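You operate a simulated robot arm through the tools that you are given. There is no shell and no other tool. Be economical: measure what you need, move in short steps, check, and stop when the job is done.

Carry out the task below with a simulated two-armed robot. There is one attempt and no reset: what you move stays moved.

JOB
Lift the speaker out, then back off the bracket screw with the driver.
Fine: speaker on the small mat, driver back in its stand.

The check looks at the end state, three seconds after you hand in, the way a careful person would. Anything else that was tipped, shoved, dropped, spilled or broken makes it a failure.

ROBOT AND FRAMES
Two 7-joint arms with two-finger parallel grippers on one trunk, on a base that drives. Base frame: it is fixed to the floor where the robot stands at the start and does not move with it; the origin is under the middle of the robot, x ahead of it, y to its left, z up; the surface under the hand at the start is at about z = 0.8. Readings come in m, degrees, newtons and seconds.
The left shoulder is at the start at [0.05, 0.165, 1.18], the right one opposite. With the tool pointing down near the work surface each hand reaches from about 0.1 to 0.68 m from the robot's upright axis, wherever it stands, measured 20 degrees to its own side. Places, roughly: bracket screw [0.5, -0.1, 0.9]; connector [0.5, -0.2, 0.9]; driver stand [0.6, -0.3, 0.8]; latch of the well [0.5, -0.1, 0.9]; small mat [0.4, 0.4, 0.8]. Payload 3.91 kg a hand.
The TCP of each hand is the grasp point between the finger pads, 0.03 m short of the fingertips. In the tool frame z runs along the fingers and y along their closing line. The gripper opens to 0.11 m. The fingers are 0.02 m wide and 0.01 m thick; the gripper's body (0.048 by 0.112 m) begins 0.055 m behind the TCP.
Orientation is told as [roll, pitch, yaw] about the base's x, y, z axes, in that order, counted from this pose: with the fingers straight down and closing along the base's y, the tool's x points along the base's -x, its y along +y and its z along -z.

CONTROLS
- The arms move only by the tool nudge_tool. It takes "left_commands", "right_commands" or both (then of equal length, played together; a hand with none holds still); each is a list of rows, each a list of 3 entries, a list of its own where there are three numbers: the shift along the tool's x, y, z in m, then the turn, a rotation vector about the tool's x, y, z in degrees, then the finger opening in m, from 0 to 0.11. In form: [[[tx, ty, tz], [ax, ay, az], gripper], ...]. A call has 1 to 8 rows; each row shifts and turns the commanded pose from where the row before left it, along the tool's axes as they then stand. A row lasts 0.2 s, in which the tool goes at most 0.05 m and 8.6 degrees; a call with a longer step from one row to the next is refused whole, and so is a gripper value outside its range. A pose out of reach is approached as far as the arm can. The call stops where the force on the tool passes 50 N (or 10 N more than at its start, if that is more) or the arm is blocked; 0.2 s more then pass. Each finger travels about 0.045 m/s and halts on what it meets, pressing with about 21 N; the grip force reading is that of the motor and also rises with nothing between the fingers. The clock runs only during rows and for 0.2 s after the last one: add rows that do not move to give the fingers time. It gives the time, the measured TCP pose, the force on the tool (base axes), the opening and the grip force at its end, in the units of the frame above (readings bear some noise), with the torque about the TCP (base axes, N m) and any sound that the robot's microphone picked up.
- Cameras (640 x 400 px; columns grow to the right, rows downward): "scene" is now at [0.1149, 0.0161, 1.357]; the picture's right is [0.14, -0.99, 0.00], its down [-0.63, -0.09, -0.77] and it looks along [0.76, 0.11, -0.64] (base axes); focal length 253 px, centre (320, 200). "left" rides on the left gripper at [0.072, -0.017, -0.103] in its tool frame; the picture's right is [0.23, 0.97, 0.00], its down [-0.76, 0.18, -0.62] and it looks along [-0.61, 0.14, 0.78] (tool axes); focal length 222 px, centre (320, 200). "right" rides on the right gripper at [0.072, 0.017, -0.103] in its tool frame; the picture's right is [-0.23, 0.97, 0.00], its down [-0.76, -0.18, -0.62] and it looks along [-0.61, -0.14, 0.78] (tool axes); focal length 222 px, centre (320, 200). There is no depth. A picture from a camera that has moved, and an enlarged one, comes with that camera's place and axes in the base frame and with its lens. The place of the scene camera against the robot may be out by one fixed shift of up to 0.018 m in any direction.
- camera(camera): a new picture of that camera. It takes no simulated time.
- raise_lower(by): slides the trunk up (or, below 0, down) by that many m; the arms and the scene camera ride with it, the base frame stays. It gives what a move gives, with no picture.
- steer(legs): drives the robot by 1 to 6 legs, each [ahead, left, turn to the left] in m, m and degrees, along the robot's own axes; the way and the turn of a leg run together, so that a leg with both is an arc; at most 1.5 m and 180 degrees a leg. The arms and the cameras ride along, it lands a little off, and it stops where it bumps. It gives what a move gives.
- aim_head(pan, tilt): turns the head with the scene camera to pan (to the left, within 80 degrees either way) and tilt (down, from -29 to 69), counted from straight ahead of the robot. It gives what a move gives.
- enlarge(camera, box): a new picture of the part [left, top, right, bottom] of that camera's present view, enlarged. It takes no simulated time.
- job_done(): hands the job in; it is judged then, once.

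Go step by step. Nothing tells you exact positions but the pictures and the camera data: compare them with the known pose of the tool, close in by small moves and look again before you grip or let go. The budget is 120 turns and 100 pictures, counting those below and the enlarged ones. Unless the task says otherwise, let go and move clear before handing in, and close with one line.

The tools are called after ">>>" as name(argument=value, ...) on one line, values as JSON. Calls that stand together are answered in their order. nudge_tool: Moves the arms, as the interface text tells. Its arguments: {"type":"object","properties":{"left_commands":{"type":"array","items":{"type":"array"}},"right_commands":{"type":"array","items":{"type":"array"}}},"required":[]} The other tools are called the same way: raise_lower (by) slides the trunk up or down; steer (legs) drives the base; aim_head (pan, tilt) turns the head that bears the scene camera; camera (camera) takes a picture; enlarge (camera, box) takes an enlarged picture of a part of a camera's view; job_done () hands the job in.

At the start:

```text
clock: 0.0
left_tcp_pos: [0.413, 0.0666, 1.1418]
left_orientation: [0.0, 0.0, 0.1]
left_force: [-0.8, 0.4, 0.2]
left_torque: [0.03, -0.05, 0.04]
left_opening: 0.1101
left_grasp_force: 0.1
right_tcp_pos: [0.3739, -0.1818, 1.1549]
right_orientation: [0.0, 0.0, -0.1]
right_force: [0.6, -0.7, -0.1]
right_torque: [-0.01, 0.04, 0.0]
right_opening: 0.1101
right_grasp_force: 0.1
trunk travel left (down, up): [-0.4, 0.103]
robot x, y, heading: [-0.0, 0.0048, -0.0]
head pan, tilt: [8.1, 39.8]
```

scene: 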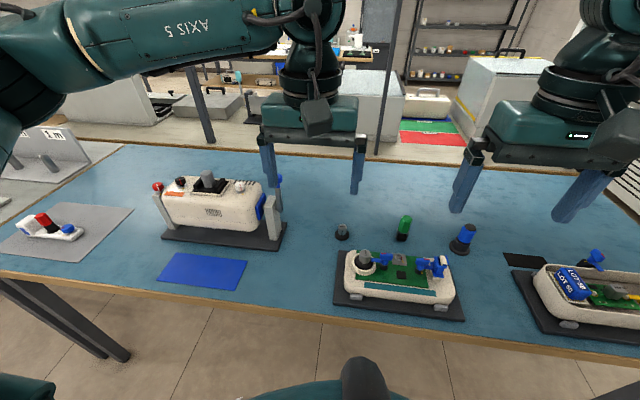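
right: 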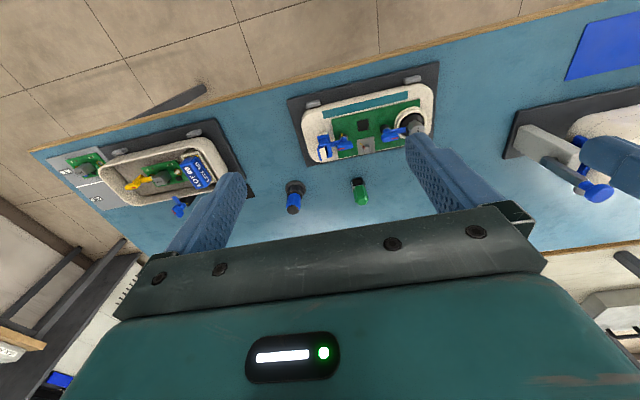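
left: 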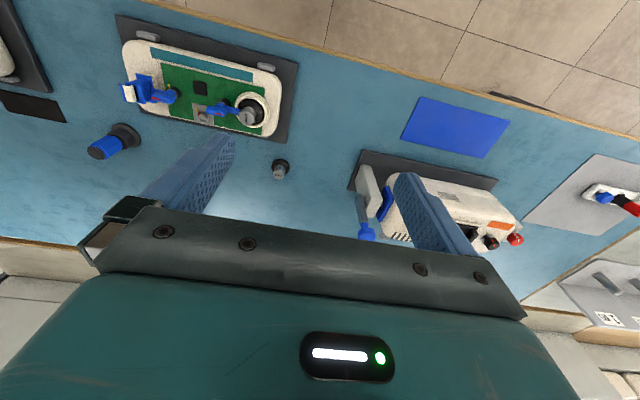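

I see an opened device on the bench, with the speaker (grey cylinder) in a well, a blue latch, a bracket screw and a connector. I'll enlarge the views before moving.

>>> enlarge(camera="scene", box=[320, 205, 480, 325])

>>> enlarge(camera="left", box=[80, 10, 300, 170])

>>> enlarge(camera="right", box=[270, 60, 450, 220])

```text
3.33 times, centred on (400, 265) of scene
camera zoom: at [0.1149, 0.0161, 1.357], right [0.14, -0.99, 0.0], down [-0.63, -0.09, -0.77], along [0.76, 0.11, -0.64], focal length 844 px, centre (53, -17)
```

zoom: 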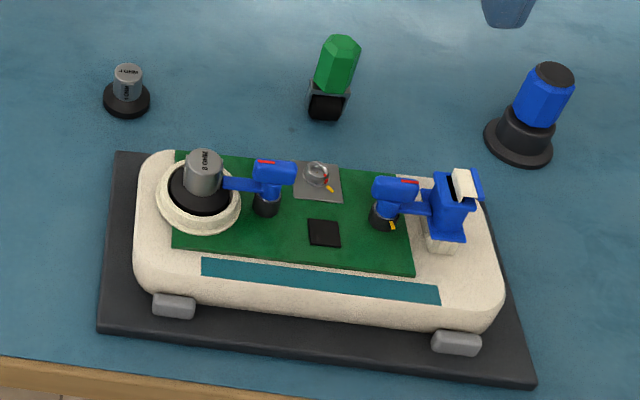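

```text
2.50 times, centred on (190, 90) of left
camera zoom: at [0.3396, 0.0481, 1.2449], right [-0.23, 0.97, 0.0], down [0.76, 0.18, 0.62], along [0.61, 0.14, -0.78], focal length 555 px, centre (645, 475)
```

zoom: 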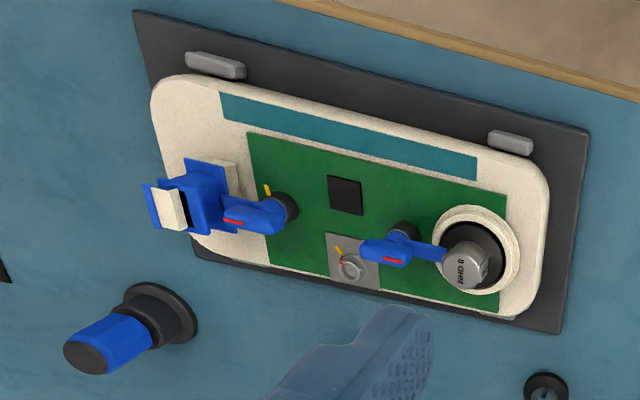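

```text
2.50 times, centred on (360, 140) of right
camera zoom: at [0.302, -0.1661, 1.2596], right [0.23, 0.97, 0.0], down [0.76, -0.18, 0.62], along [0.61, -0.14, -0.78], focal length 555 px, centre (220, 350)
```

zoom: 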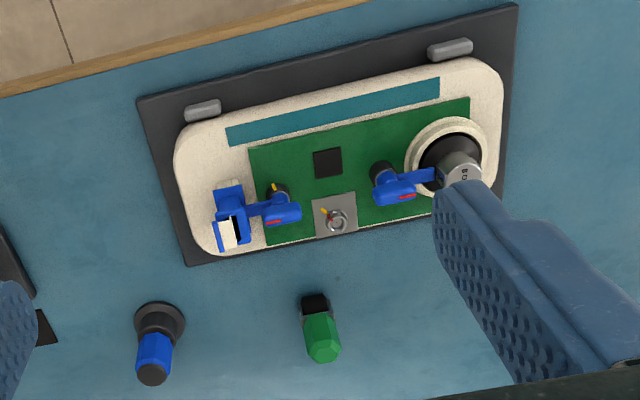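

The well with the speaker (about y≈0), a rotary blue latch reaching over its flange, and the screw on the grey plate are visible. The blue driver is in the stand at about (0.6,-0.3). I'll bring both hands closer to look.

>>> nudge_tool(left_commands=[[[0.01, -0.023, 0.027], [0, 0, 0], 0.11], [[0.01, -0.023, 0.027], [0, 0, 0], 0.11], [[0.01, -0.023, 0.027], [0, 0, 0], 0.11]], right_commands=[[[-0.027, -0.033, 0.017], [0, 0, 0], 0.11], [[-0.027, -0.033, 0.017], [0, 0, 0], 0.11], [[-0.027, -0.033, 0.017], [0, 0, 0], 0.11]])

>>> camera(camera="left")

>>> camera(camera="right")

```text
clock: 0.8
left_tcp_pos: [0.3808, -0.0045, 1.0609]
left_orientation: [0.0, 0.0, 0.1]
left_force: [0.7, 0.6, -0.3]
left_torque: [0.01, 0.01, 0.04]
left_opening: 0.1099
left_grasp_force: 0.0
right_tcp_pos: [0.4557, -0.2836, 1.1051]
right_orientation: [0.1, 0.1, 0.1]
right_force: [0.6, 0.1, -0.7]
right_torque: [-0.01, 0.0, 0.05]
right_opening: 0.1102
right_grasp_force: 0.0
trunk travel left (down, up): [-0.4, 0.103]
robot x, y, heading: [-0.0019, -0.0028, -0.0]
head pan, tilt: [8.1, 39.8]
```

```text
93 pictures are left
camera left: at [0.3092, -0.0214, 1.1645], right [-0.23, 0.97, 0.0], down [0.76, 0.18, 0.62], along [0.61, 0.14, -0.78], focal length 222 px, centre (320, 200)
```

left: 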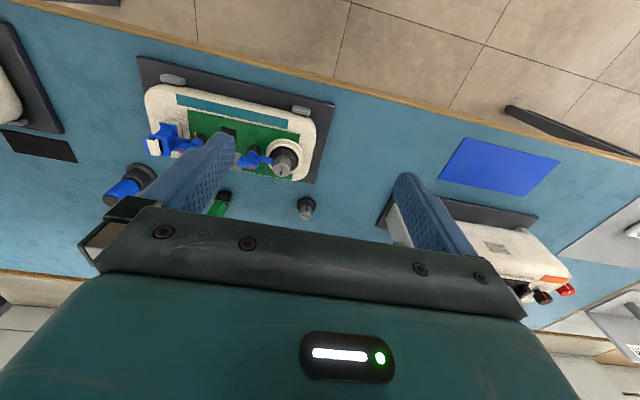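

```text
92 pictures are left
camera right: at [0.3833, -0.2663, 1.2089], right [0.23, 0.97, 0.0], down [0.76, -0.18, 0.62], along [0.61, -0.14, -0.78], focal length 222 px, centre (320, 200)
```

right: 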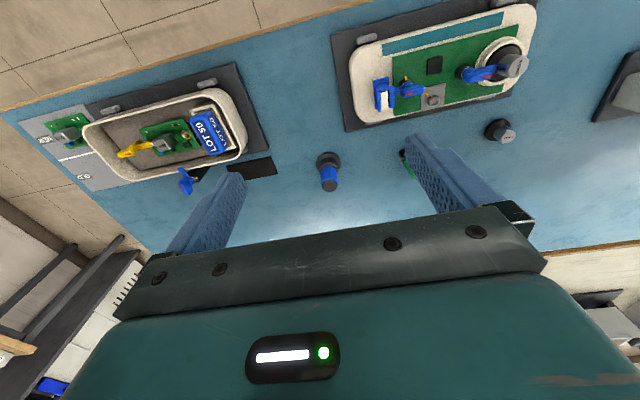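

I have two vantage points now, so I'll enlarge both for triangulation and detail.

>>> enlarge(camera="left", box=[140, 80, 340, 205])

>>> enlarge(camera="right", box=[340, 20, 540, 145])

>>> enlarge(camera="right", box=[280, 120, 380, 200])

```text
3.20 times, centred on (240, 142) of left
camera zoom: at [0.3092, -0.0214, 1.1645], right [-0.23, 0.97, 0.0], down [0.76, 0.18, 0.62], along [0.61, 0.14, -0.78], focal length 711 px, centre (576, 384)
```

zoom: 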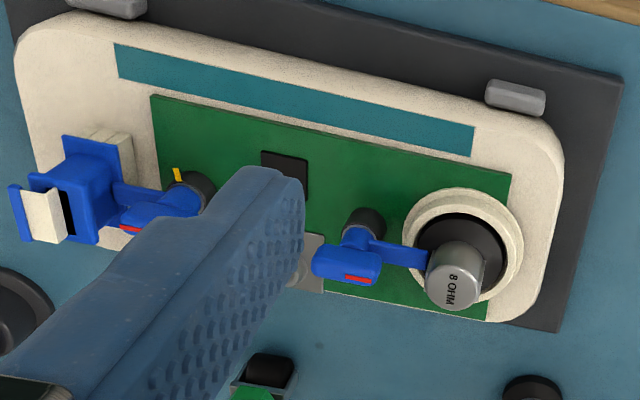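

```text
3.20 times, centred on (440, 82) of right
camera zoom: at [0.3833, -0.2663, 1.2089], right [0.23, 0.97, 0.0], down [0.76, -0.18, 0.62], along [0.61, -0.14, -0.78], focal length 711 px, centre (-64, 576)
```

zoom: 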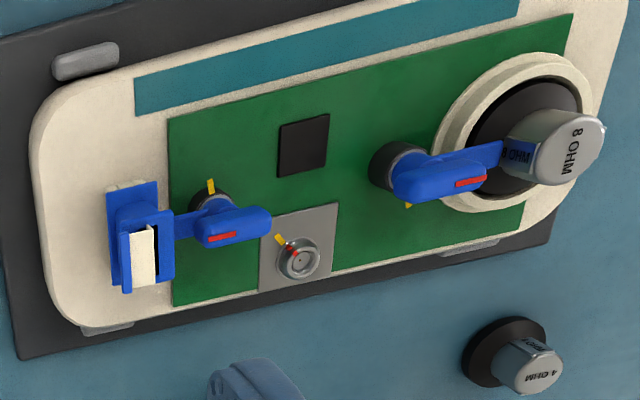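

```text
5.00 times, centred on (330, 160) of right
camera zoom: at [0.3833, -0.2663, 1.2089], right [0.23, 0.97, 0.0], down [0.76, -0.18, 0.62], along [0.61, -0.14, -0.78], focal length 1111 px, centre (270, 400)
```

zoom: 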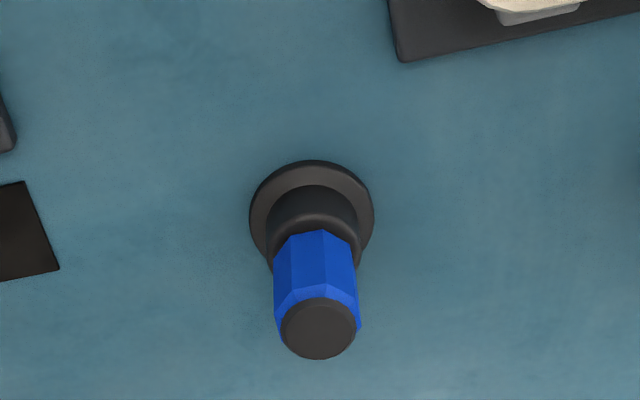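

Triangulated positions are: speaker top ≈(0.482,-0.037,0.891), latch handle over its post ≈(0.481,-0.085,0.892) and screw ≈(0.512,-0.122,0.857). Driver top is ≈(0.612,-0.301,0.880). I'll put the left hand over the latch handle, turned to close along x.

>>> nudge_tool(left_commands=[[[-0.0334, -0.0268, 0.01], [0, 0, 0], 0.11], [[-0.0334, -0.0268, 0.01], [0, 0, 0], 0.11], [[-0.0334, -0.0268, 0.01], [0, 0, 0], 0.11], [[0, 0, 0], [0, 0, -8.5], 0.11], [[0, 0, 0], [0, 0, -8.5], 0.11], [[0, 0, 0], [0, 0, -8.5], 0.11], [[0, 0, 0], [0, 0, -8.5], 0.11], [[0, 0, 0], [0, 0, -8.5], 0.11]])

>>> nudge_tool(left_commands=[[[0, 0, 0], [0, 0, -8.5], 0.08], [[0, 0, 0], [0, 0, -8.5], 0.06], [[0, 0, 0], [0, 0, -8.5], 0.06], [[0, 0, 0], [0, 0, -8.5], 0.06], [[0, 0, 0], [0, 0, -8.5], 0.06], [[0, 0, 0], [0, 0, -5], 0.06]])

>>> camera(camera="left")

>>> camera(camera="scene")

```text
clock: 2.6
left_tcp_pos: [0.4836, -0.085, 1.0311]
left_orientation: [-0.1, 0.0, 42.8]
left_force: [0.2, 0.7, -0.5]
left_torque: [0.02, 0.0, -0.02]
left_opening: 0.1102
left_grasp_force: 0.1
right_tcp_pos: [0.4545, -0.2827, 1.1064]
right_orientation: [0.0, 0.0, 0.1]
right_force: [0.7, -0.7, 0.7]
right_torque: [0.01, 0.01, 0.04]
right_opening: 0.1099
right_grasp_force: 0.0
trunk travel left (down, up): [-0.4, 0.103]
robot x, y, heading: [-0.0009, 0.0021, -0.0]
head pan, tilt: [8.1, 39.8]
```

```text
clock: 4.0
left_tcp_pos: [0.4817, -0.084, 1.0294]
left_orientation: [0.0, 0.1, 90.2]
left_force: [-0.1, -0.6, 0.0]
left_torque: [0.04, -0.02, 0.01]
left_opening: 0.0599
left_grasp_force: 0.1
right_tcp_pos: [0.4547, -0.283, 1.1053]
right_orientation: [0.1, 0.1, 0.0]
right_force: [-0.6, 0.1, -0.3]
right_torque: [-0.01, -0.03, 0.01]
right_opening: 0.1099
right_grasp_force: 0.1
trunk travel left (down, up): [-0.4, 0.103]
robot x, y, heading: [0.0003, -0.0017, -0.1]
head pan, tilt: [8.1, 39.8]
```

```text
88 pictures are left
camera left: at [0.4997, -0.1569, 1.1338], right [-0.97, -0.23, 0.0], down [-0.18, 0.76, 0.62], along [-0.14, 0.61, -0.78], focal length 222 px, centre (320, 200)
```

left: 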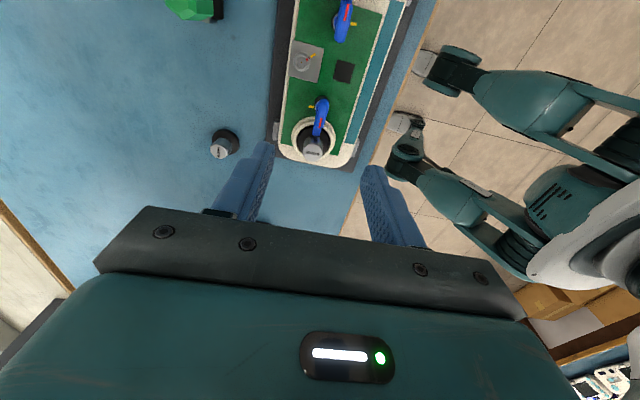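

```text
87 pictures are left
camera scene: at [0.1149, 0.0161, 1.357], right [0.14, -0.99, 0.0], down [-0.63, -0.09, -0.77], along [0.76, 0.11, -0.64], focal length 253 px, centre (320, 200)
```

scene: 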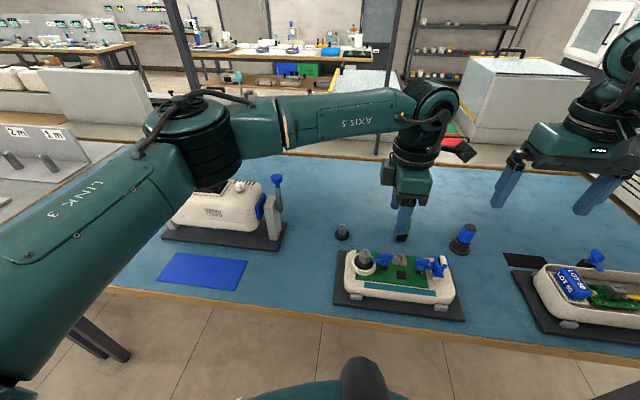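

The hand is over the latch and turned. I'll enlarge the hand view to check alignment and the mark.

>>> enlarge(camera="left", box=[260, 0, 400, 180])

>>> enlarge(camera="right", box=[340, 0, 560, 140])

```text
2.22 times, centred on (330, 90) of left
camera zoom: at [0.4997, -0.1569, 1.1338], right [-0.97, -0.23, 0.0], down [-0.18, 0.76, 0.62], along [-0.14, 0.61, -0.78], focal length 494 px, centre (298, 444)
```

zoom: 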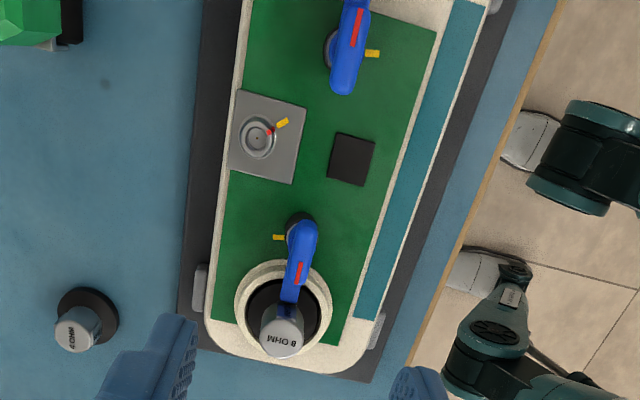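

```text
2.86 times, centred on (450, 70) of right
camera zoom: at [0.3826, -0.2649, 1.2094], right [0.23, 0.97, 0.0], down [0.76, -0.18, 0.62], along [0.61, -0.14, -0.78], focal length 635 px, centre (-51, 571)
```

zoom: 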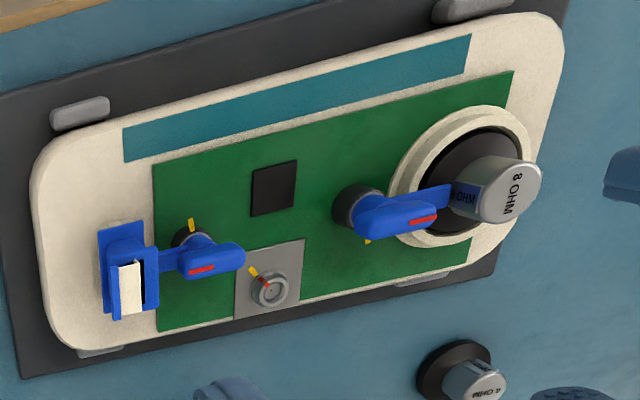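

Yellow is at the +x side of the well latch post and red points along the arm (+y), so the latch needs a clockwise quarter turn. I'll descend to the handle.

>>> nudge_tool(left_commands=[[[0, 0, 0.04], [0, 0, 0], 0.05], [[0, 0, 0.04], [0, 0, 0], 0.05], [[0, 0, 0.03], [0, 0, 0], 0.05], [[0, 0, 0.015], [0, 0, 0], 0.05]])

>>> enlarge(camera="right", box=[340, 0, 560, 140])

>>> camera(camera="left")

```text
clock: 5.0
left_tcp_pos: [0.4849, -0.0857, 0.9048]
left_orientation: [-0.1, 0.0, 90.2]
left_force: [-0.5, 0.5, 0.9]
left_torque: [0.02, 0.01, -0.01]
left_opening: 0.0501
left_grasp_force: 0.0
right_tcp_pos: [0.4553, -0.2827, 1.1058]
right_orientation: [-0.1, 0.0, -0.1]
right_force: [0.0, -0.1, 0.2]
right_torque: [-0.01, 0.0, -0.01]
right_opening: 0.11
right_grasp_force: 0.0
trunk travel left (down, up): [-0.4, 0.103]
robot x, y, heading: [0.0023, -0.0025, 0.3]
head pan, tilt: [8.1, 39.8]
```

```text
2.86 times, centred on (450, 70) of right
camera zoom: at [0.3826, -0.2649, 1.2094], right [0.23, 0.97, 0.0], down [0.76, -0.18, 0.62], along [0.61, -0.14, -0.78], focal length 635 px, centre (-51, 571)
```

zoom: 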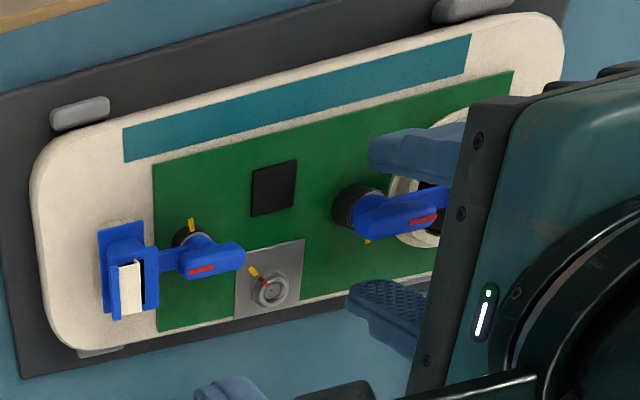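

```text
83 pictures are left
camera left: at [0.5011, -0.157, 1.0094], right [-0.97, -0.23, 0.0], down [-0.18, 0.76, 0.62], along [-0.14, 0.61, -0.78], focal length 222 px, centre (320, 200)
```

left: 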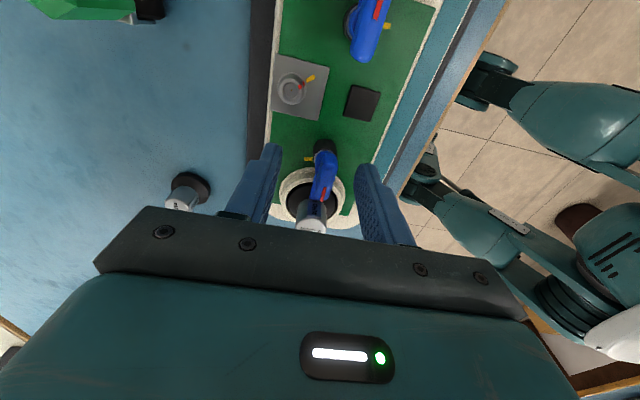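

The handle is between the fingers and I'm about 3 mm off in x. I'll correct, then close gently.

>>> nudge_tool(left_commands=[[[0, 0.003, 0.002], [0, 0, 0], 0.05], [[0, 0, 0], [0, 0, 0], 0.03], [[0, 0, 0], [0, 0, 0], 0.015], [[0, 0, 0], [0, 0, 0], 0.0], [[0, 0, 0], [0, 0, 0], 0.0], [[0, 0, 0], [0, 0, 0], 0.0]])

>>> enlarge(camera="right", box=[340, 0, 560, 140])

```text
clock: 6.4
left_tcp_pos: [0.4799, -0.0836, 0.9046]
left_orientation: [0.0, 0.0, 90.1]
left_force: [-3.4, 0.7, -2.4]
left_torque: [-0.03, -0.08, 0.15]
left_opening: 0.0126
left_grasp_force: 44.9
right_tcp_pos: [0.4543, -0.2835, 1.1059]
right_orientation: [0.0, 0.0, 0.0]
right_force: [0.0, 0.2, -0.4]
right_torque: [0.0, 0.01, 0.01]
right_opening: 0.1101
right_grasp_force: 0.0
trunk travel left (down, up): [-0.4, 0.103]
robot x, y, heading: [0.0013, -0.0006, -0.3]
head pan, tilt: [8.1, 39.8]
```

```text
2.86 times, centred on (450, 70) of right
camera zoom: at [0.3823, -0.2649, 1.2095], right [0.23, 0.97, 0.0], down [0.76, -0.18, 0.62], along [0.61, -0.14, -0.78], focal length 635 px, centre (-51, 571)
```

zoom: 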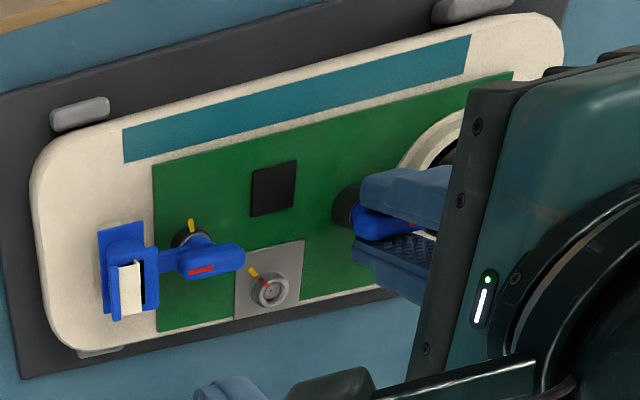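

Gripped at 12.6 mm. I'll turn clockwise in stages.

>>> nudge_tool(left_commands=[[[0, 0, 0], [0, 0, 6], 0.0], [[0, 0, 0], [0, 0, 6], 0.0], [[0, 0, 0], [0, 0, 6], 0.0], [[0, 0, 0], [0, 0, 6], 0.0], [[0, 0, 0], [0, 0, 6], 0.0]])

```text
clock: 7.6
left_tcp_pos: [0.478, -0.0869, 0.9045]
left_orientation: [-0.2, 0.1, 60.0]
left_force: [-1.8, -8.9, 0.9]
left_torque: [0.56, 0.53, 1.31]
left_opening: 0.0204
left_grasp_force: 44.8
right_tcp_pos: [0.4558, -0.2837, 1.1063]
right_orientation: [0.1, 0.0, -0.1]
right_force: [0.7, 0.2, -0.6]
right_torque: [0.04, 0.02, -0.01]
right_opening: 0.1099
right_grasp_force: 0.0
trunk travel left (down, up): [-0.4, 0.103]
robot x, y, heading: [0.0002, -0.0011, 0.0]
head pan, tilt: [8.1, 39.8]
```

The opening grew and the torque is up, so I'll check whether the latch is following.

>>> enlarge(camera="right", box=[340, 0, 560, 140])

>>> enlarge(camera="left", box=[220, 60, 420, 260])

```text
2.86 times, centred on (450, 70) of right
camera zoom: at [0.3823, -0.266, 1.2093], right [0.23, 0.97, 0.0], down [0.76, -0.18, 0.62], along [0.61, -0.14, -0.78], focal length 635 px, centre (-51, 571)
```

zoom: 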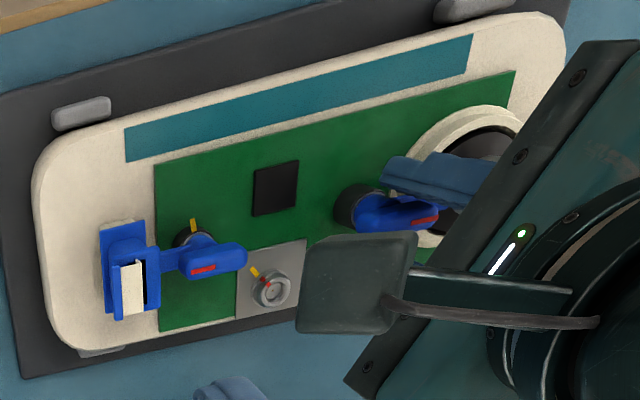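

```text
2.00 times, centred on (320, 160) of left
camera zoom: at [0.4579, -0.157, 1.0077], right [-0.96, 0.29, 0.0], down [0.23, 0.75, 0.62], along [0.18, 0.6, -0.78], focal length 444 px, centre (320, 280)
```

zoom: 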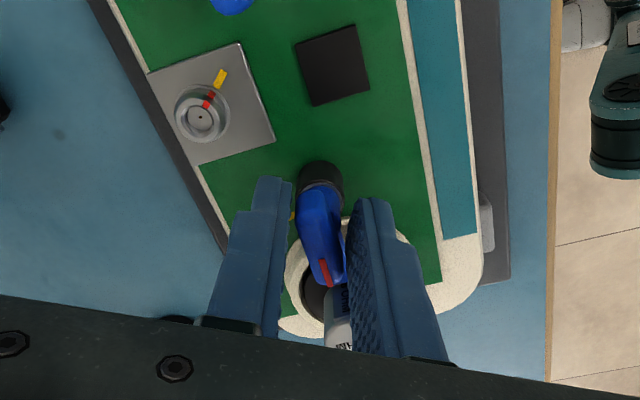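

The latch hasn't moved even at about 1.3 N·m. I'll untwist, release and look at the latch closely before trying more force.

>>> nudge_tool(left_commands=[[[0, 0, 0], [0, 0, -7], 0.02], [[0, 0, 0], [0, 0, -7], 0.03], [[0, 0, 0], [0, 0, -8], 0.045], [[0, 0, 0], [0, 0, -8], 0.05], [[0, 0, 0], [0, 0, 0], 0.05], [[0, 0, -0.03], [0, 0, 0], 0.05], [[0, 0, -0.03], [0, 0, 0], 0.05]])

>>> enlarge(camera="left", box=[260, 60, 380, 220])

>>> enlarge(camera="right", box=[440, 20, 540, 100])

>>> enlarge(camera="scene", box=[340, 235, 440, 305])

```text
clock: 9.2
left_tcp_pos: [0.4795, -0.0858, 0.9644]
left_orientation: [0.1, -0.1, 90.1]
left_force: [-0.2, 0.5, 0.4]
left_torque: [-0.01, -0.01, -0.05]
left_opening: 0.0501
left_grasp_force: 0.0
right_tcp_pos: [0.4547, -0.2823, 1.1054]
right_orientation: [0.2, 0.0, 0.0]
right_force: [-0.2, 0.8, -0.1]
right_torque: [0.0, 0.0, 0.02]
right_opening: 0.1103
right_grasp_force: 0.3
trunk travel left (down, up): [-0.4, 0.103]
robot x, y, heading: [-0.0009, 0.0019, -0.0]
head pan, tilt: [8.1, 39.8]
```

```text
2.50 times, centred on (320, 140) of left
camera zoom: at [0.4965, -0.1577, 1.0686], right [-0.97, -0.23, 0.0], down [-0.18, 0.76, 0.62], along [-0.14, 0.61, -0.78], focal length 555 px, centre (320, 350)
```

zoom: 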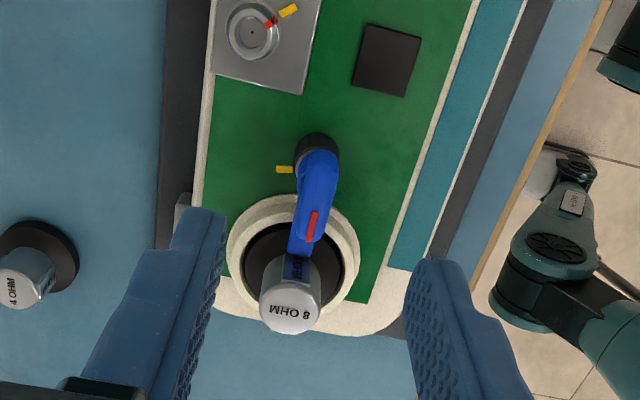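

```text
5.00 times, centred on (490, 60) of right
camera zoom: at [0.3824, -0.2649, 1.2094], right [0.23, 0.97, 0.0], down [0.76, -0.18, 0.62], along [0.61, -0.14, -0.78], focal length 1111 px, centre (-530, 900)
```

zoom: 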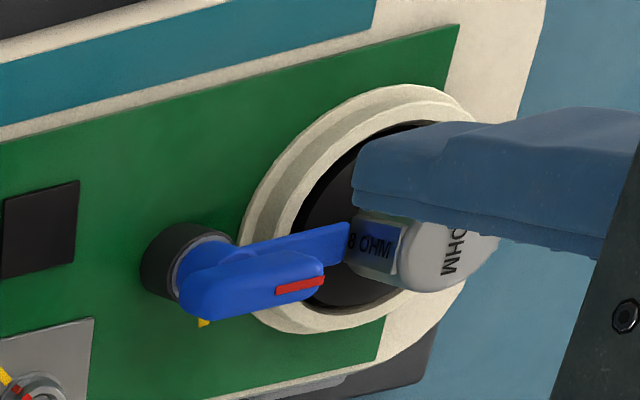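

```text
5.71 times, centred on (390, 270) of scene
camera zoom: at [0.1147, 0.016, 1.357], right [0.14, -0.99, 0.0], down [-0.63, -0.09, -0.77], along [0.76, 0.11, -0.64], focal length 1447 px, centre (-80, -200)
```

zoom: 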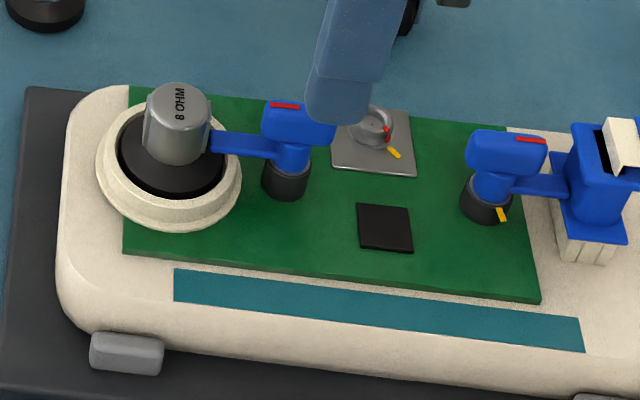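

The view shows a stem on a post, a blade over the flange and a T-handle on top. I'll re-grip a little deeper and test which way it gives with small twists, watching the opening: if it stays at 12.6 mm the handle is following.

>>> nudge_tool(left_commands=[[[0, 0, 0.03], [0, 0, 0], 0.05], [[0, 0, 0.032], [0, 0, 0], 0.05], [[0, 0, 0], [0, 0, 0], 0.03], [[0, 0, 0], [0, 0, 0], 0.015], [[0, 0, 0], [0, 0, 0], 0.0], [[0, 0, 0], [0, 0, 0], 0.0], [[0, 0, 0], [0, 0, 0], 0.0]])

>>> nudge_tool(left_commands=[[[0, 0, 0], [0, 0, -5], 0.0], [[0, 0, 0], [0, 0, -5], 0.0], [[0, 0, 0], [0, 0, 0], 0.0]])

```text
clock: 10.8
left_tcp_pos: [0.4799, -0.0853, 0.9021]
left_orientation: [0.0, 0.0, 90.1]
left_force: [-5.7, 1.3, -3.2]
left_torque: [0.04, -0.11, 0.12]
left_opening: 0.0127
left_grasp_force: 44.6
right_tcp_pos: [0.4544, -0.2826, 1.1056]
right_orientation: [0.0, 0.1, 0.0]
right_force: [0.9, -0.7, -0.8]
right_torque: [0.02, -0.01, 0.0]
right_opening: 0.1099
right_grasp_force: 0.1
trunk travel left (down, up): [-0.4, 0.103]
robot x, y, heading: [0.0009, 0.002, 0.0]
head pan, tilt: [8.1, 39.8]
```

```text
clock: 11.6
left_tcp_pos: [0.48, -0.0833, 0.9013]
left_orientation: [0.0, 0.0, 100.2]
left_force: [-0.4, -1.0, 0.4]
left_torque: [0.64, 0.4, 0.02]
left_opening: 0.0125
left_grasp_force: 44.8
right_tcp_pos: [0.454, -0.2827, 1.1062]
right_orientation: [0.1, 0.0, 0.1]
right_force: [-0.6, 0.5, -0.1]
right_torque: [-0.01, 0.03, 0.01]
right_opening: 0.1101
right_grasp_force: 0.0
trunk travel left (down, up): [-0.4, 0.103]
robot x, y, heading: [0.0007, 0.0018, 0.1]
head pan, tilt: [8.1, 39.8]
```

Turning counter-clockwise, the handle follows freely (opening constant, about zero torque). A picture will confirm.

>>> enlarge(camera="right", box=[440, 20, 540, 100])

>>> enlarge(camera="scene", box=[340, 235, 440, 305])

```text
5.00 times, centred on (490, 60) of right
camera zoom: at [0.3826, -0.2651, 1.2094], right [0.23, 0.97, 0.0], down [0.76, -0.18, 0.62], along [0.61, -0.14, -0.78], focal length 1111 px, centre (-530, 900)
```

zoom: 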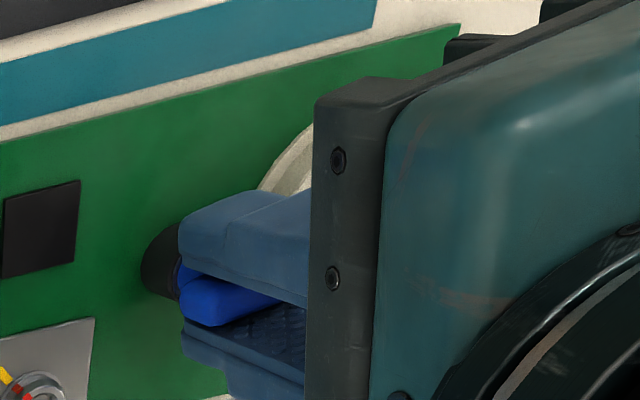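

```text
5.71 times, centred on (390, 270) of scene
camera zoom: at [0.1149, 0.0158, 1.3571], right [0.14, -0.99, 0.0], down [-0.63, -0.09, -0.77], along [0.76, 0.11, -0.64], focal length 1447 px, centre (-80, -200)
```

zoom: 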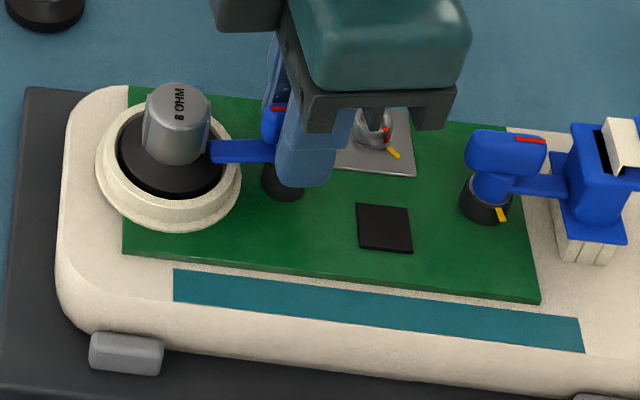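

The blade tip moved counter-clockwise. I'll continue turning that way, watching opening and torque.

>>> nudge_tool(left_commands=[[[0, 0, 0], [0, 0, -7], 0.0], [[0, 0, 0], [0, 0, -7], 0.0], [[0, 0, 0], [0, 0, -7], 0.0], [[0, 0, 0], [0, 0, -7], 0.0], [[0, 0, 0], [0, 0, 0], 0.0]])

>>> enlarge(camera="scene", box=[340, 235, 440, 305])

```text
clock: 12.8
left_tcp_pos: [0.4801, -0.084, 0.9011]
left_orientation: [0.0, 0.1, 128.2]
left_force: [7.9, -2.6, 0.1]
left_torque: [0.05, 0.23, 0.02]
left_opening: 0.0126
left_grasp_force: 45.4
right_tcp_pos: [0.4562, -0.2822, 1.1054]
right_orientation: [0.0, 0.0, 0.0]
right_force: [0.3, 0.0, 0.1]
right_torque: [-0.01, 0.0, 0.01]
right_opening: 0.1101
right_grasp_force: 0.1
trunk travel left (down, up): [-0.4, 0.103]
robot x, y, heading: [-0.001, 0.0055, -0.2]
head pan, tilt: [8.1, 39.8]
```

```text
5.71 times, centred on (390, 270) of scene
camera zoom: at [0.1157, 0.0158, 1.357], right [0.14, -0.99, 0.0], down [-0.63, -0.09, -0.77], along [0.76, 0.11, -0.64], focal length 1447 px, centre (-80, -200)
```

zoom: 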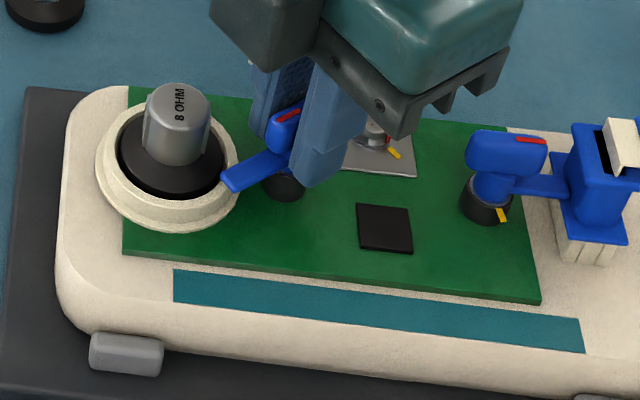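

The latch is turning and the blade is coming off the flange. Continuing.

>>> nudge_tool(left_commands=[[[0, 0, 0], [0, 0, -7], 0.0], [[0, 0, 0], [0, 0, -7], 0.0], [[0, 0, 0], [0, 0, -7], 0.0], [[0, 0, 0], [0, 0, -7], 0.0], [[0, 0, 0], [0, 0, -7], 0.0], [[0, 0, 0], [0, 0, -7], 0.0], [[0, 0, 0], [0, 0, -7], 0.0], [[0, 0, 0], [0, 0, 0], 0.0]])

>>> enlarge(camera="scene", box=[340, 235, 440, 305])

```text
clock: 14.6
left_tcp_pos: [0.4815, -0.084, 0.901]
left_orientation: [0.0, 0.0, 177.2]
left_force: [6.2, 7.2, 6.3]
left_torque: [0.3, 0.61, -0.47]
left_opening: 0.0123
left_grasp_force: 45.2
right_tcp_pos: [0.4548, -0.2811, 1.1054]
right_orientation: [0.1, -0.1, 0.0]
right_force: [-0.2, -0.3, -0.6]
right_torque: [0.0, 0.01, 0.0]
right_opening: 0.1101
right_grasp_force: 0.0
trunk travel left (down, up): [-0.4, 0.103]
robot x, y, heading: [-0.0019, 0.0008, -0.1]
head pan, tilt: [8.1, 39.8]
```

```text
5.71 times, centred on (390, 270) of scene
camera zoom: at [0.1152, 0.0169, 1.3571], right [0.14, -0.99, 0.0], down [-0.63, -0.09, -0.77], along [0.76, 0.11, -0.64], focal length 1447 px, centre (-80, -200)
```

zoom: 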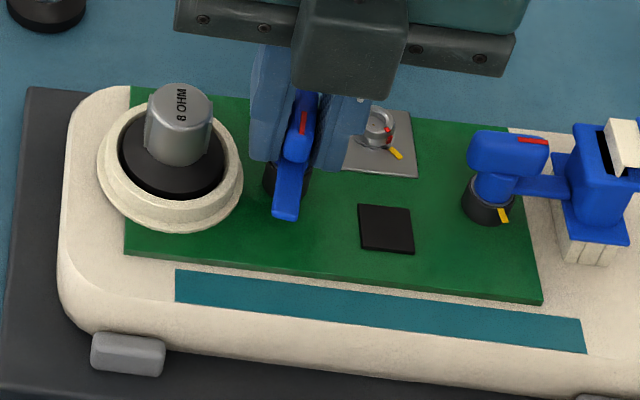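

The latch is turned about 87° with the blade clear of the flange. I'll release, rise and turn back to yaw 90 for the speaker.

>>> nudge_tool(left_commands=[[[0, 0, 0], [0, 0, 0], 0.02], [[0, 0, 0], [0, 0, 0], 0.03], [[0, 0, 0], [0, 0, 0], 0.03], [[0, 0, -0.03], [0, 0, 0], 0.03], [[0, 0, -0.04], [0, 0, 0], 0.03], [[0, 0, -0.02], [0, 0, 8.5], 0.05], [[0, 0, 0], [0, 0, 8.5], 0.06], [[0, 0, 0], [0, 0, 8.5], 0.07]])

>>> nudge_tool(left_commands=[[[0, 0, 0], [0, 0, 8.5], 0.07], [[0, 0, 0], [0, 0, 8.5], 0.07], [[0, 0, 0], [0, 0, 8.5], 0.07], [[0, 0, 0], [0, 0, 8.5], 0.07], [[0, 0, 0], [0, 0, 8.5], 0.07], [[0, 0, 0], [0, 0, 8.5], 0.07], [[0, 0, 0], [0, 0, 8.5], 0.07], [[-0.045, 0, 0], [0, 0, 2], 0.07]])

>>> enlarge(camera="right", box=[340, 0, 560, 140])

>>> camera(camera="left")

```text
clock: 16.4
left_tcp_pos: [0.4789, -0.0842, 0.9908]
left_orientation: [-0.1, 0.1, 151.5]
left_force: [0.1, 0.5, 0.1]
left_torque: [0.0, -0.01, -0.01]
left_opening: 0.0701
left_grasp_force: 0.0
right_tcp_pos: [0.4547, -0.2818, 1.1054]
right_orientation: [0.0, 0.0, -0.1]
right_force: [0.0, 0.2, 0.3]
right_torque: [0.01, 0.0, 0.0]
right_opening: 0.1103
right_grasp_force: 0.1
trunk travel left (down, up): [-0.4, 0.103]
robot x, y, heading: [0.0015, -0.0005, 0.0]
head pan, tilt: [8.1, 39.8]
```

```text
clock: 18.2
left_tcp_pos: [0.4778, -0.0368, 0.9917]
left_orientation: [0.0, 0.1, 90.0]
left_force: [0.1, 0.4, -0.2]
left_torque: [-0.02, -0.03, 0.02]
left_opening: 0.0701
left_grasp_force: 0.0
right_tcp_pos: [0.4551, -0.2817, 1.1048]
right_orientation: [0.0, 0.1, 0.1]
right_force: [1.1, -0.2, 0.0]
right_torque: [0.01, 0.04, 0.0]
right_opening: 0.1097
right_grasp_force: 0.1
trunk travel left (down, up): [-0.4, 0.103]
robot x, y, heading: [-0.0013, 0.0021, -0.1]
head pan, tilt: [8.1, 39.8]
```

```text
2.86 times, centred on (450, 70) of right
camera zoom: at [0.3826, -0.2635, 1.2098], right [0.23, 0.97, 0.0], down [0.76, -0.18, 0.62], along [0.61, -0.14, -0.78], focal length 635 px, centre (-51, 571)
```

zoom: 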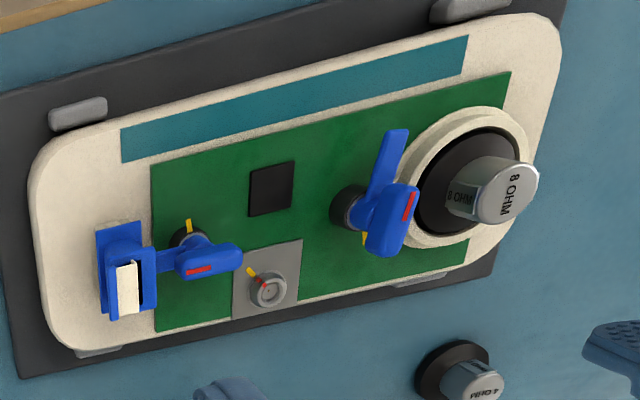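

```text
71 pictures are left
camera left: at [0.4948, -0.1094, 1.0958], right [-0.97, -0.23, 0.0], down [-0.18, 0.76, 0.62], along [-0.14, 0.61, -0.78], focal length 222 px, centre (320, 200)
```

left: 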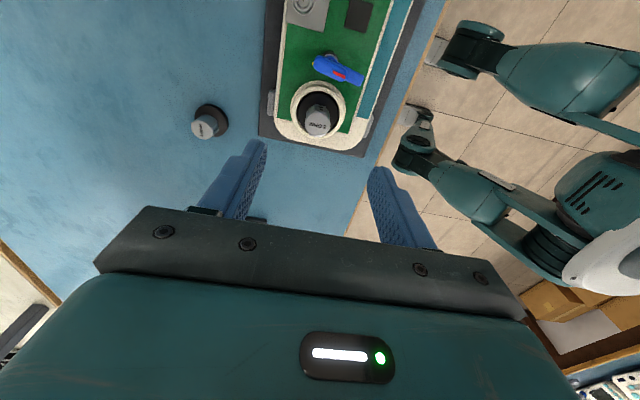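

The latch is clear of the flange and the hand is over the speaker. I'll descend with the fingers closing along x around the cylinder.

>>> nudge_tool(left_commands=[[[0.001, -0.003, 0.04], [0, 0, 0], 0.07], [[0, 0, 0.03], [0, 0, 0], 0.07], [[0, 0, 0.019], [0, 0, 0], 0.07]])

>>> enlarge(camera="right", box=[440, 0, 560, 100])

>>> enlarge(camera="left", box=[220, 80, 420, 260])

>>> enlarge(camera="scene", box=[340, 235, 440, 305])

```text
clock: 19.0
left_tcp_pos: [0.4824, -0.0411, 0.9002]
left_orientation: [-0.1, 0.0, 90.1]
left_force: [0.6, -0.3, -0.4]
left_torque: [0.01, -0.02, 0.01]
left_opening: 0.0698
left_grasp_force: 0.0
right_tcp_pos: [0.4556, -0.2823, 1.1044]
right_orientation: [0.0, 0.0, 0.0]
right_force: [-0.7, -0.4, 0.1]
right_torque: [-0.03, 0.0, -0.01]
right_opening: 0.1099
right_grasp_force: 0.0
trunk travel left (down, up): [-0.4, 0.103]
robot x, y, heading: [-0.0026, 0.0018, -0.1]
head pan, tilt: [8.1, 39.8]
```

```text
4.00 times, centred on (500, 50) of right
camera zoom: at [0.3827, -0.2648, 1.2094], right [0.23, 0.97, 0.0], down [0.76, -0.18, 0.62], along [0.61, -0.14, -0.78], focal length 888 px, centre (-400, 800)
```

zoom: 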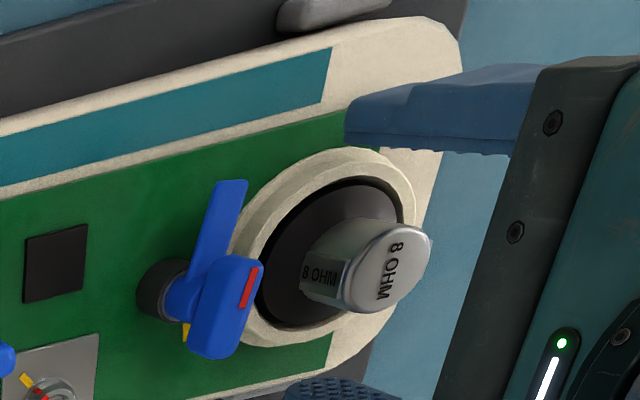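

```text
2.22 times, centred on (320, 170) of left
camera zoom: at [0.498, -0.1129, 1.0048], right [-0.97, -0.23, 0.0], down [-0.18, 0.76, 0.62], along [-0.14, 0.61, -0.78], focal length 494 px, centre (320, 267)
```

zoom: 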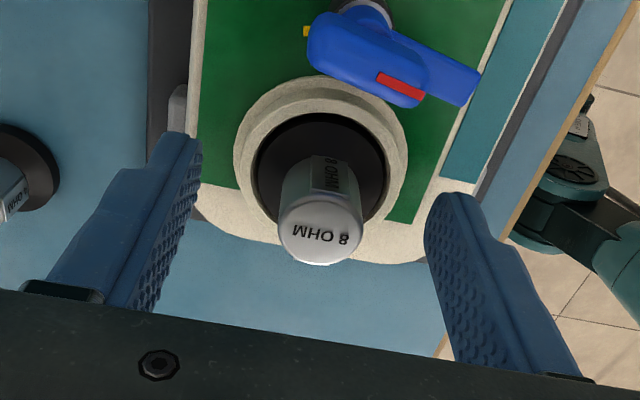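

```text
5.71 times, centred on (390, 270) of scene
camera zoom: at [0.115, 0.0161, 1.357], right [0.14, -0.99, 0.0], down [-0.63, -0.09, -0.77], along [0.76, 0.11, -0.64], focal length 1447 px, centre (-80, -200)
```

zoom: 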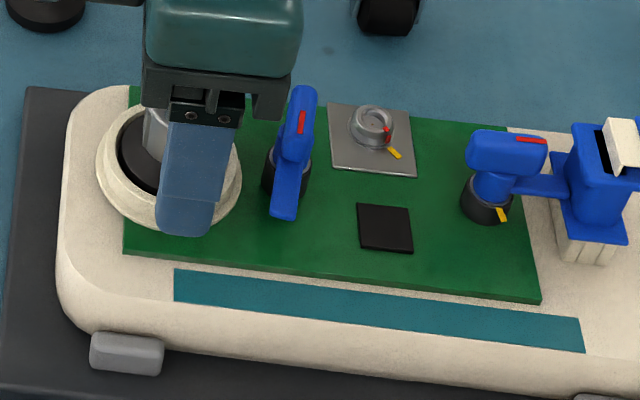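

Speaker centre is ≈(0.481,-0.037). I'll shift by about 4 mm and close.

>>> nudge_tool(left_commands=[[[-0.004, 0.002, 0.001], [0, 0, 0], 0.07], [[0, 0, 0], [0, 0, 0], 0.04], [[0, 0, 0], [0, 0, 0], 0.02], [[0, 0, 0], [0, 0, 0], 0.0], [[0, 0, 0], [0, 0, 0], 0.0], [[0, 0, 0], [0, 0, 0], 0.0], [[0, 0, 0], [0, 0, 0], 0.0]])

>>> nudge_tool(left_commands=[[[0, 0, -0.01], [0, 0, 0], 0.0], [[0, 0, -0.01], [0, 0, 0], 0.0], [[0, 0, -0.02], [0, 0, 0], 0.0]])

>>> enlarge(camera="scene", box=[320, 215, 440, 305])

>>> enlarge(camera="right", box=[440, 0, 600, 120])

```text
clock: 20.6
left_tcp_pos: [0.4806, -0.0354, 0.9002]
left_orientation: [-0.1, 0.1, 90.2]
left_force: [9.9, -2.8, -0.4]
left_torque: [-0.06, -0.04, 0.04]
left_opening: 0.0226
left_grasp_force: 21.1
right_tcp_pos: [0.455, -0.2819, 1.1051]
right_orientation: [0.0, 0.0, 0.0]
right_force: [-0.5, -0.2, 0.6]
right_torque: [0.02, -0.01, 0.0]
right_opening: 0.1102
right_grasp_force: 0.1
trunk travel left (down, up): [-0.4, 0.103]
robot x, y, heading: [0.0005, 0.0011, 0.2]
head pan, tilt: [8.1, 39.8]
```

```text
clock: 21.4
left_tcp_pos: [0.4794, -0.0363, 0.9426]
left_orientation: [0.1, 0.0, 90.1]
left_force: [0.0, -0.5, -0.4]
left_torque: [0.02, 0.03, -0.02]
left_opening: 0.0224
left_grasp_force: 21.7
right_tcp_pos: [0.4544, -0.2822, 1.1054]
right_orientation: [0.0, -0.1, 0.0]
right_force: [-0.3, -0.9, -0.1]
right_torque: [0.01, 0.0, 0.01]
right_opening: 0.1101
right_grasp_force: 0.0
trunk travel left (down, up): [-0.4, 0.103]
robot x, y, heading: [-0.0013, 0.0012, 0.2]
head pan, tilt: [8.1, 39.8]
```

```text
4.44 times, centred on (380, 260) of scene
camera zoom: at [0.1147, 0.0161, 1.357], right [0.14, -0.99, 0.0], down [-0.63, -0.09, -0.77], along [0.76, 0.11, -0.64], focal length 1126 px, centre (53, -67)
```

zoom: 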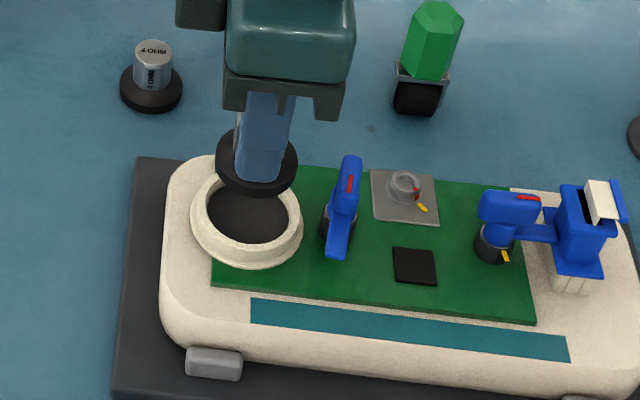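

```text
3.33 times, centred on (520, 60) of right
camera zoom: at [0.3824, -0.2648, 1.2094], right [0.23, 0.97, 0.0], down [0.76, -0.18, 0.62], along [0.61, -0.14, -0.78], focal length 740 px, centre (-347, 667)
```

zoom: 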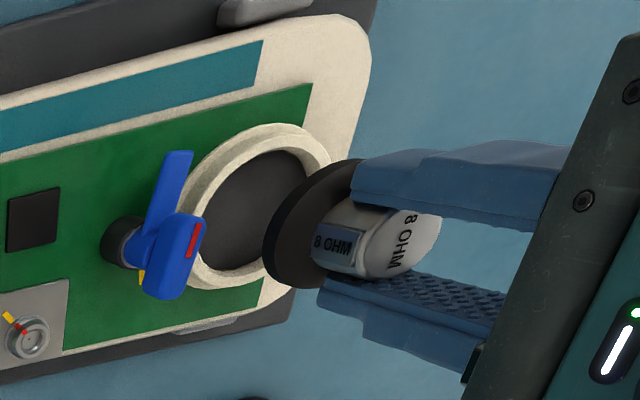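

The speaker is out of the well. I'll lift and carry it to the blue mat, centre ≈(0.452,0.369).

>>> nudge_tool(left_commands=[[[0, 0, -0.04], [0, 0, 0], 0.0], [[-0.015, 0, -0.03], [0, 0, 0], 0.0], [[-0.045, 0, 0], [0, 0, 0], 0.0], [[-0.045, 0.005, 0], [0, 0, 0], 0.0], [[-0.045, 0.005, 0], [0, 0, 0], 0.0], [[-0.045, 0.005, 0], [0, 0, 0], 0.0], [[-0.045, 0.005, 0], [0, 0, 0], 0.0], [[-0.045, 0.005, 0], [0, 0, 0], 0.0]])

>>> nudge_tool(left_commands=[[[-0.045, 0, 0], [0, 0, 0], 0.0], [[-0.045, 0, 0], [0, 0, 0], 0.0], [[-0.03, 0, 0], [0, 0, 0], 0.0], [[0, 0, 0.03], [0, 0, 0], 0.0]])

>>> camera(camera="scene")

>>> camera(camera="left")

```text
clock: 23.2
left_tcp_pos: [0.4519, 0.2512, 1.0117]
left_orientation: [0.0, 0.0, 90.0]
left_force: [-0.1, -0.2, -0.8]
left_torque: [0.0, 0.04, 0.04]
left_opening: 0.0226
left_grasp_force: 21.2
right_tcp_pos: [0.4546, -0.2811, 1.1055]
right_orientation: [0.0, 0.0, -0.1]
right_force: [-0.1, 0.2, -0.5]
right_torque: [-0.01, -0.01, 0.0]
right_opening: 0.1098
right_grasp_force: 0.0
trunk travel left (down, up): [-0.4, 0.103]
robot x, y, heading: [0.0028, -0.0012, 0.1]
head pan, tilt: [8.1, 39.8]
```

```text
clock: 24.2
left_tcp_pos: [0.4524, 0.3694, 0.9808]
left_orientation: [0.1, 0.0, 90.0]
left_force: [-0.2, 0.4, -1.3]
left_torque: [-0.02, -0.01, 0.01]
left_opening: 0.0227
left_grasp_force: 20.3
right_tcp_pos: [0.4548, -0.2817, 1.106]
right_orientation: [0.0, 0.0, -0.1]
right_force: [0.5, -0.2, 0.5]
right_torque: [0.0, 0.03, 0.01]
right_opening: 0.1101
right_grasp_force: 0.1
trunk travel left (down, up): [-0.4, 0.103]
robot x, y, heading: [-0.0016, 0.0017, -0.0]
head pan, tilt: [8.1, 39.8]
```

```text
65 pictures are left
camera scene: at [0.1152, 0.0162, 1.357], right [0.14, -0.99, 0.0], down [-0.63, -0.09, -0.77], along [0.76, 0.11, -0.64], focal length 253 px, centre (320, 200)
```

scene: 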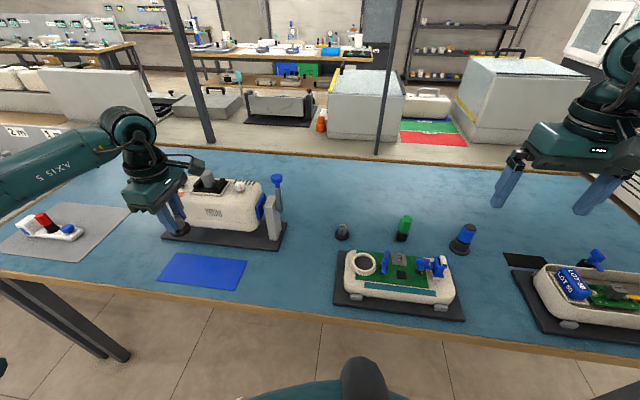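

```text
64 pictures are left
camera left: at [0.4696, 0.2978, 1.0838], right [-0.97, -0.23, 0.0], down [-0.18, 0.76, 0.62], along [-0.14, 0.61, -0.78], focal length 222 px, centre (320, 200)
```

left: 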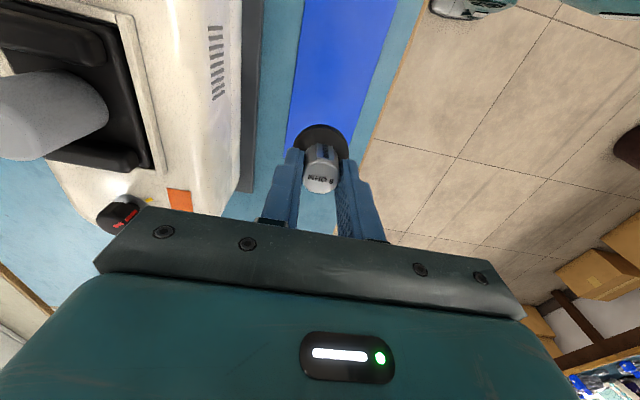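

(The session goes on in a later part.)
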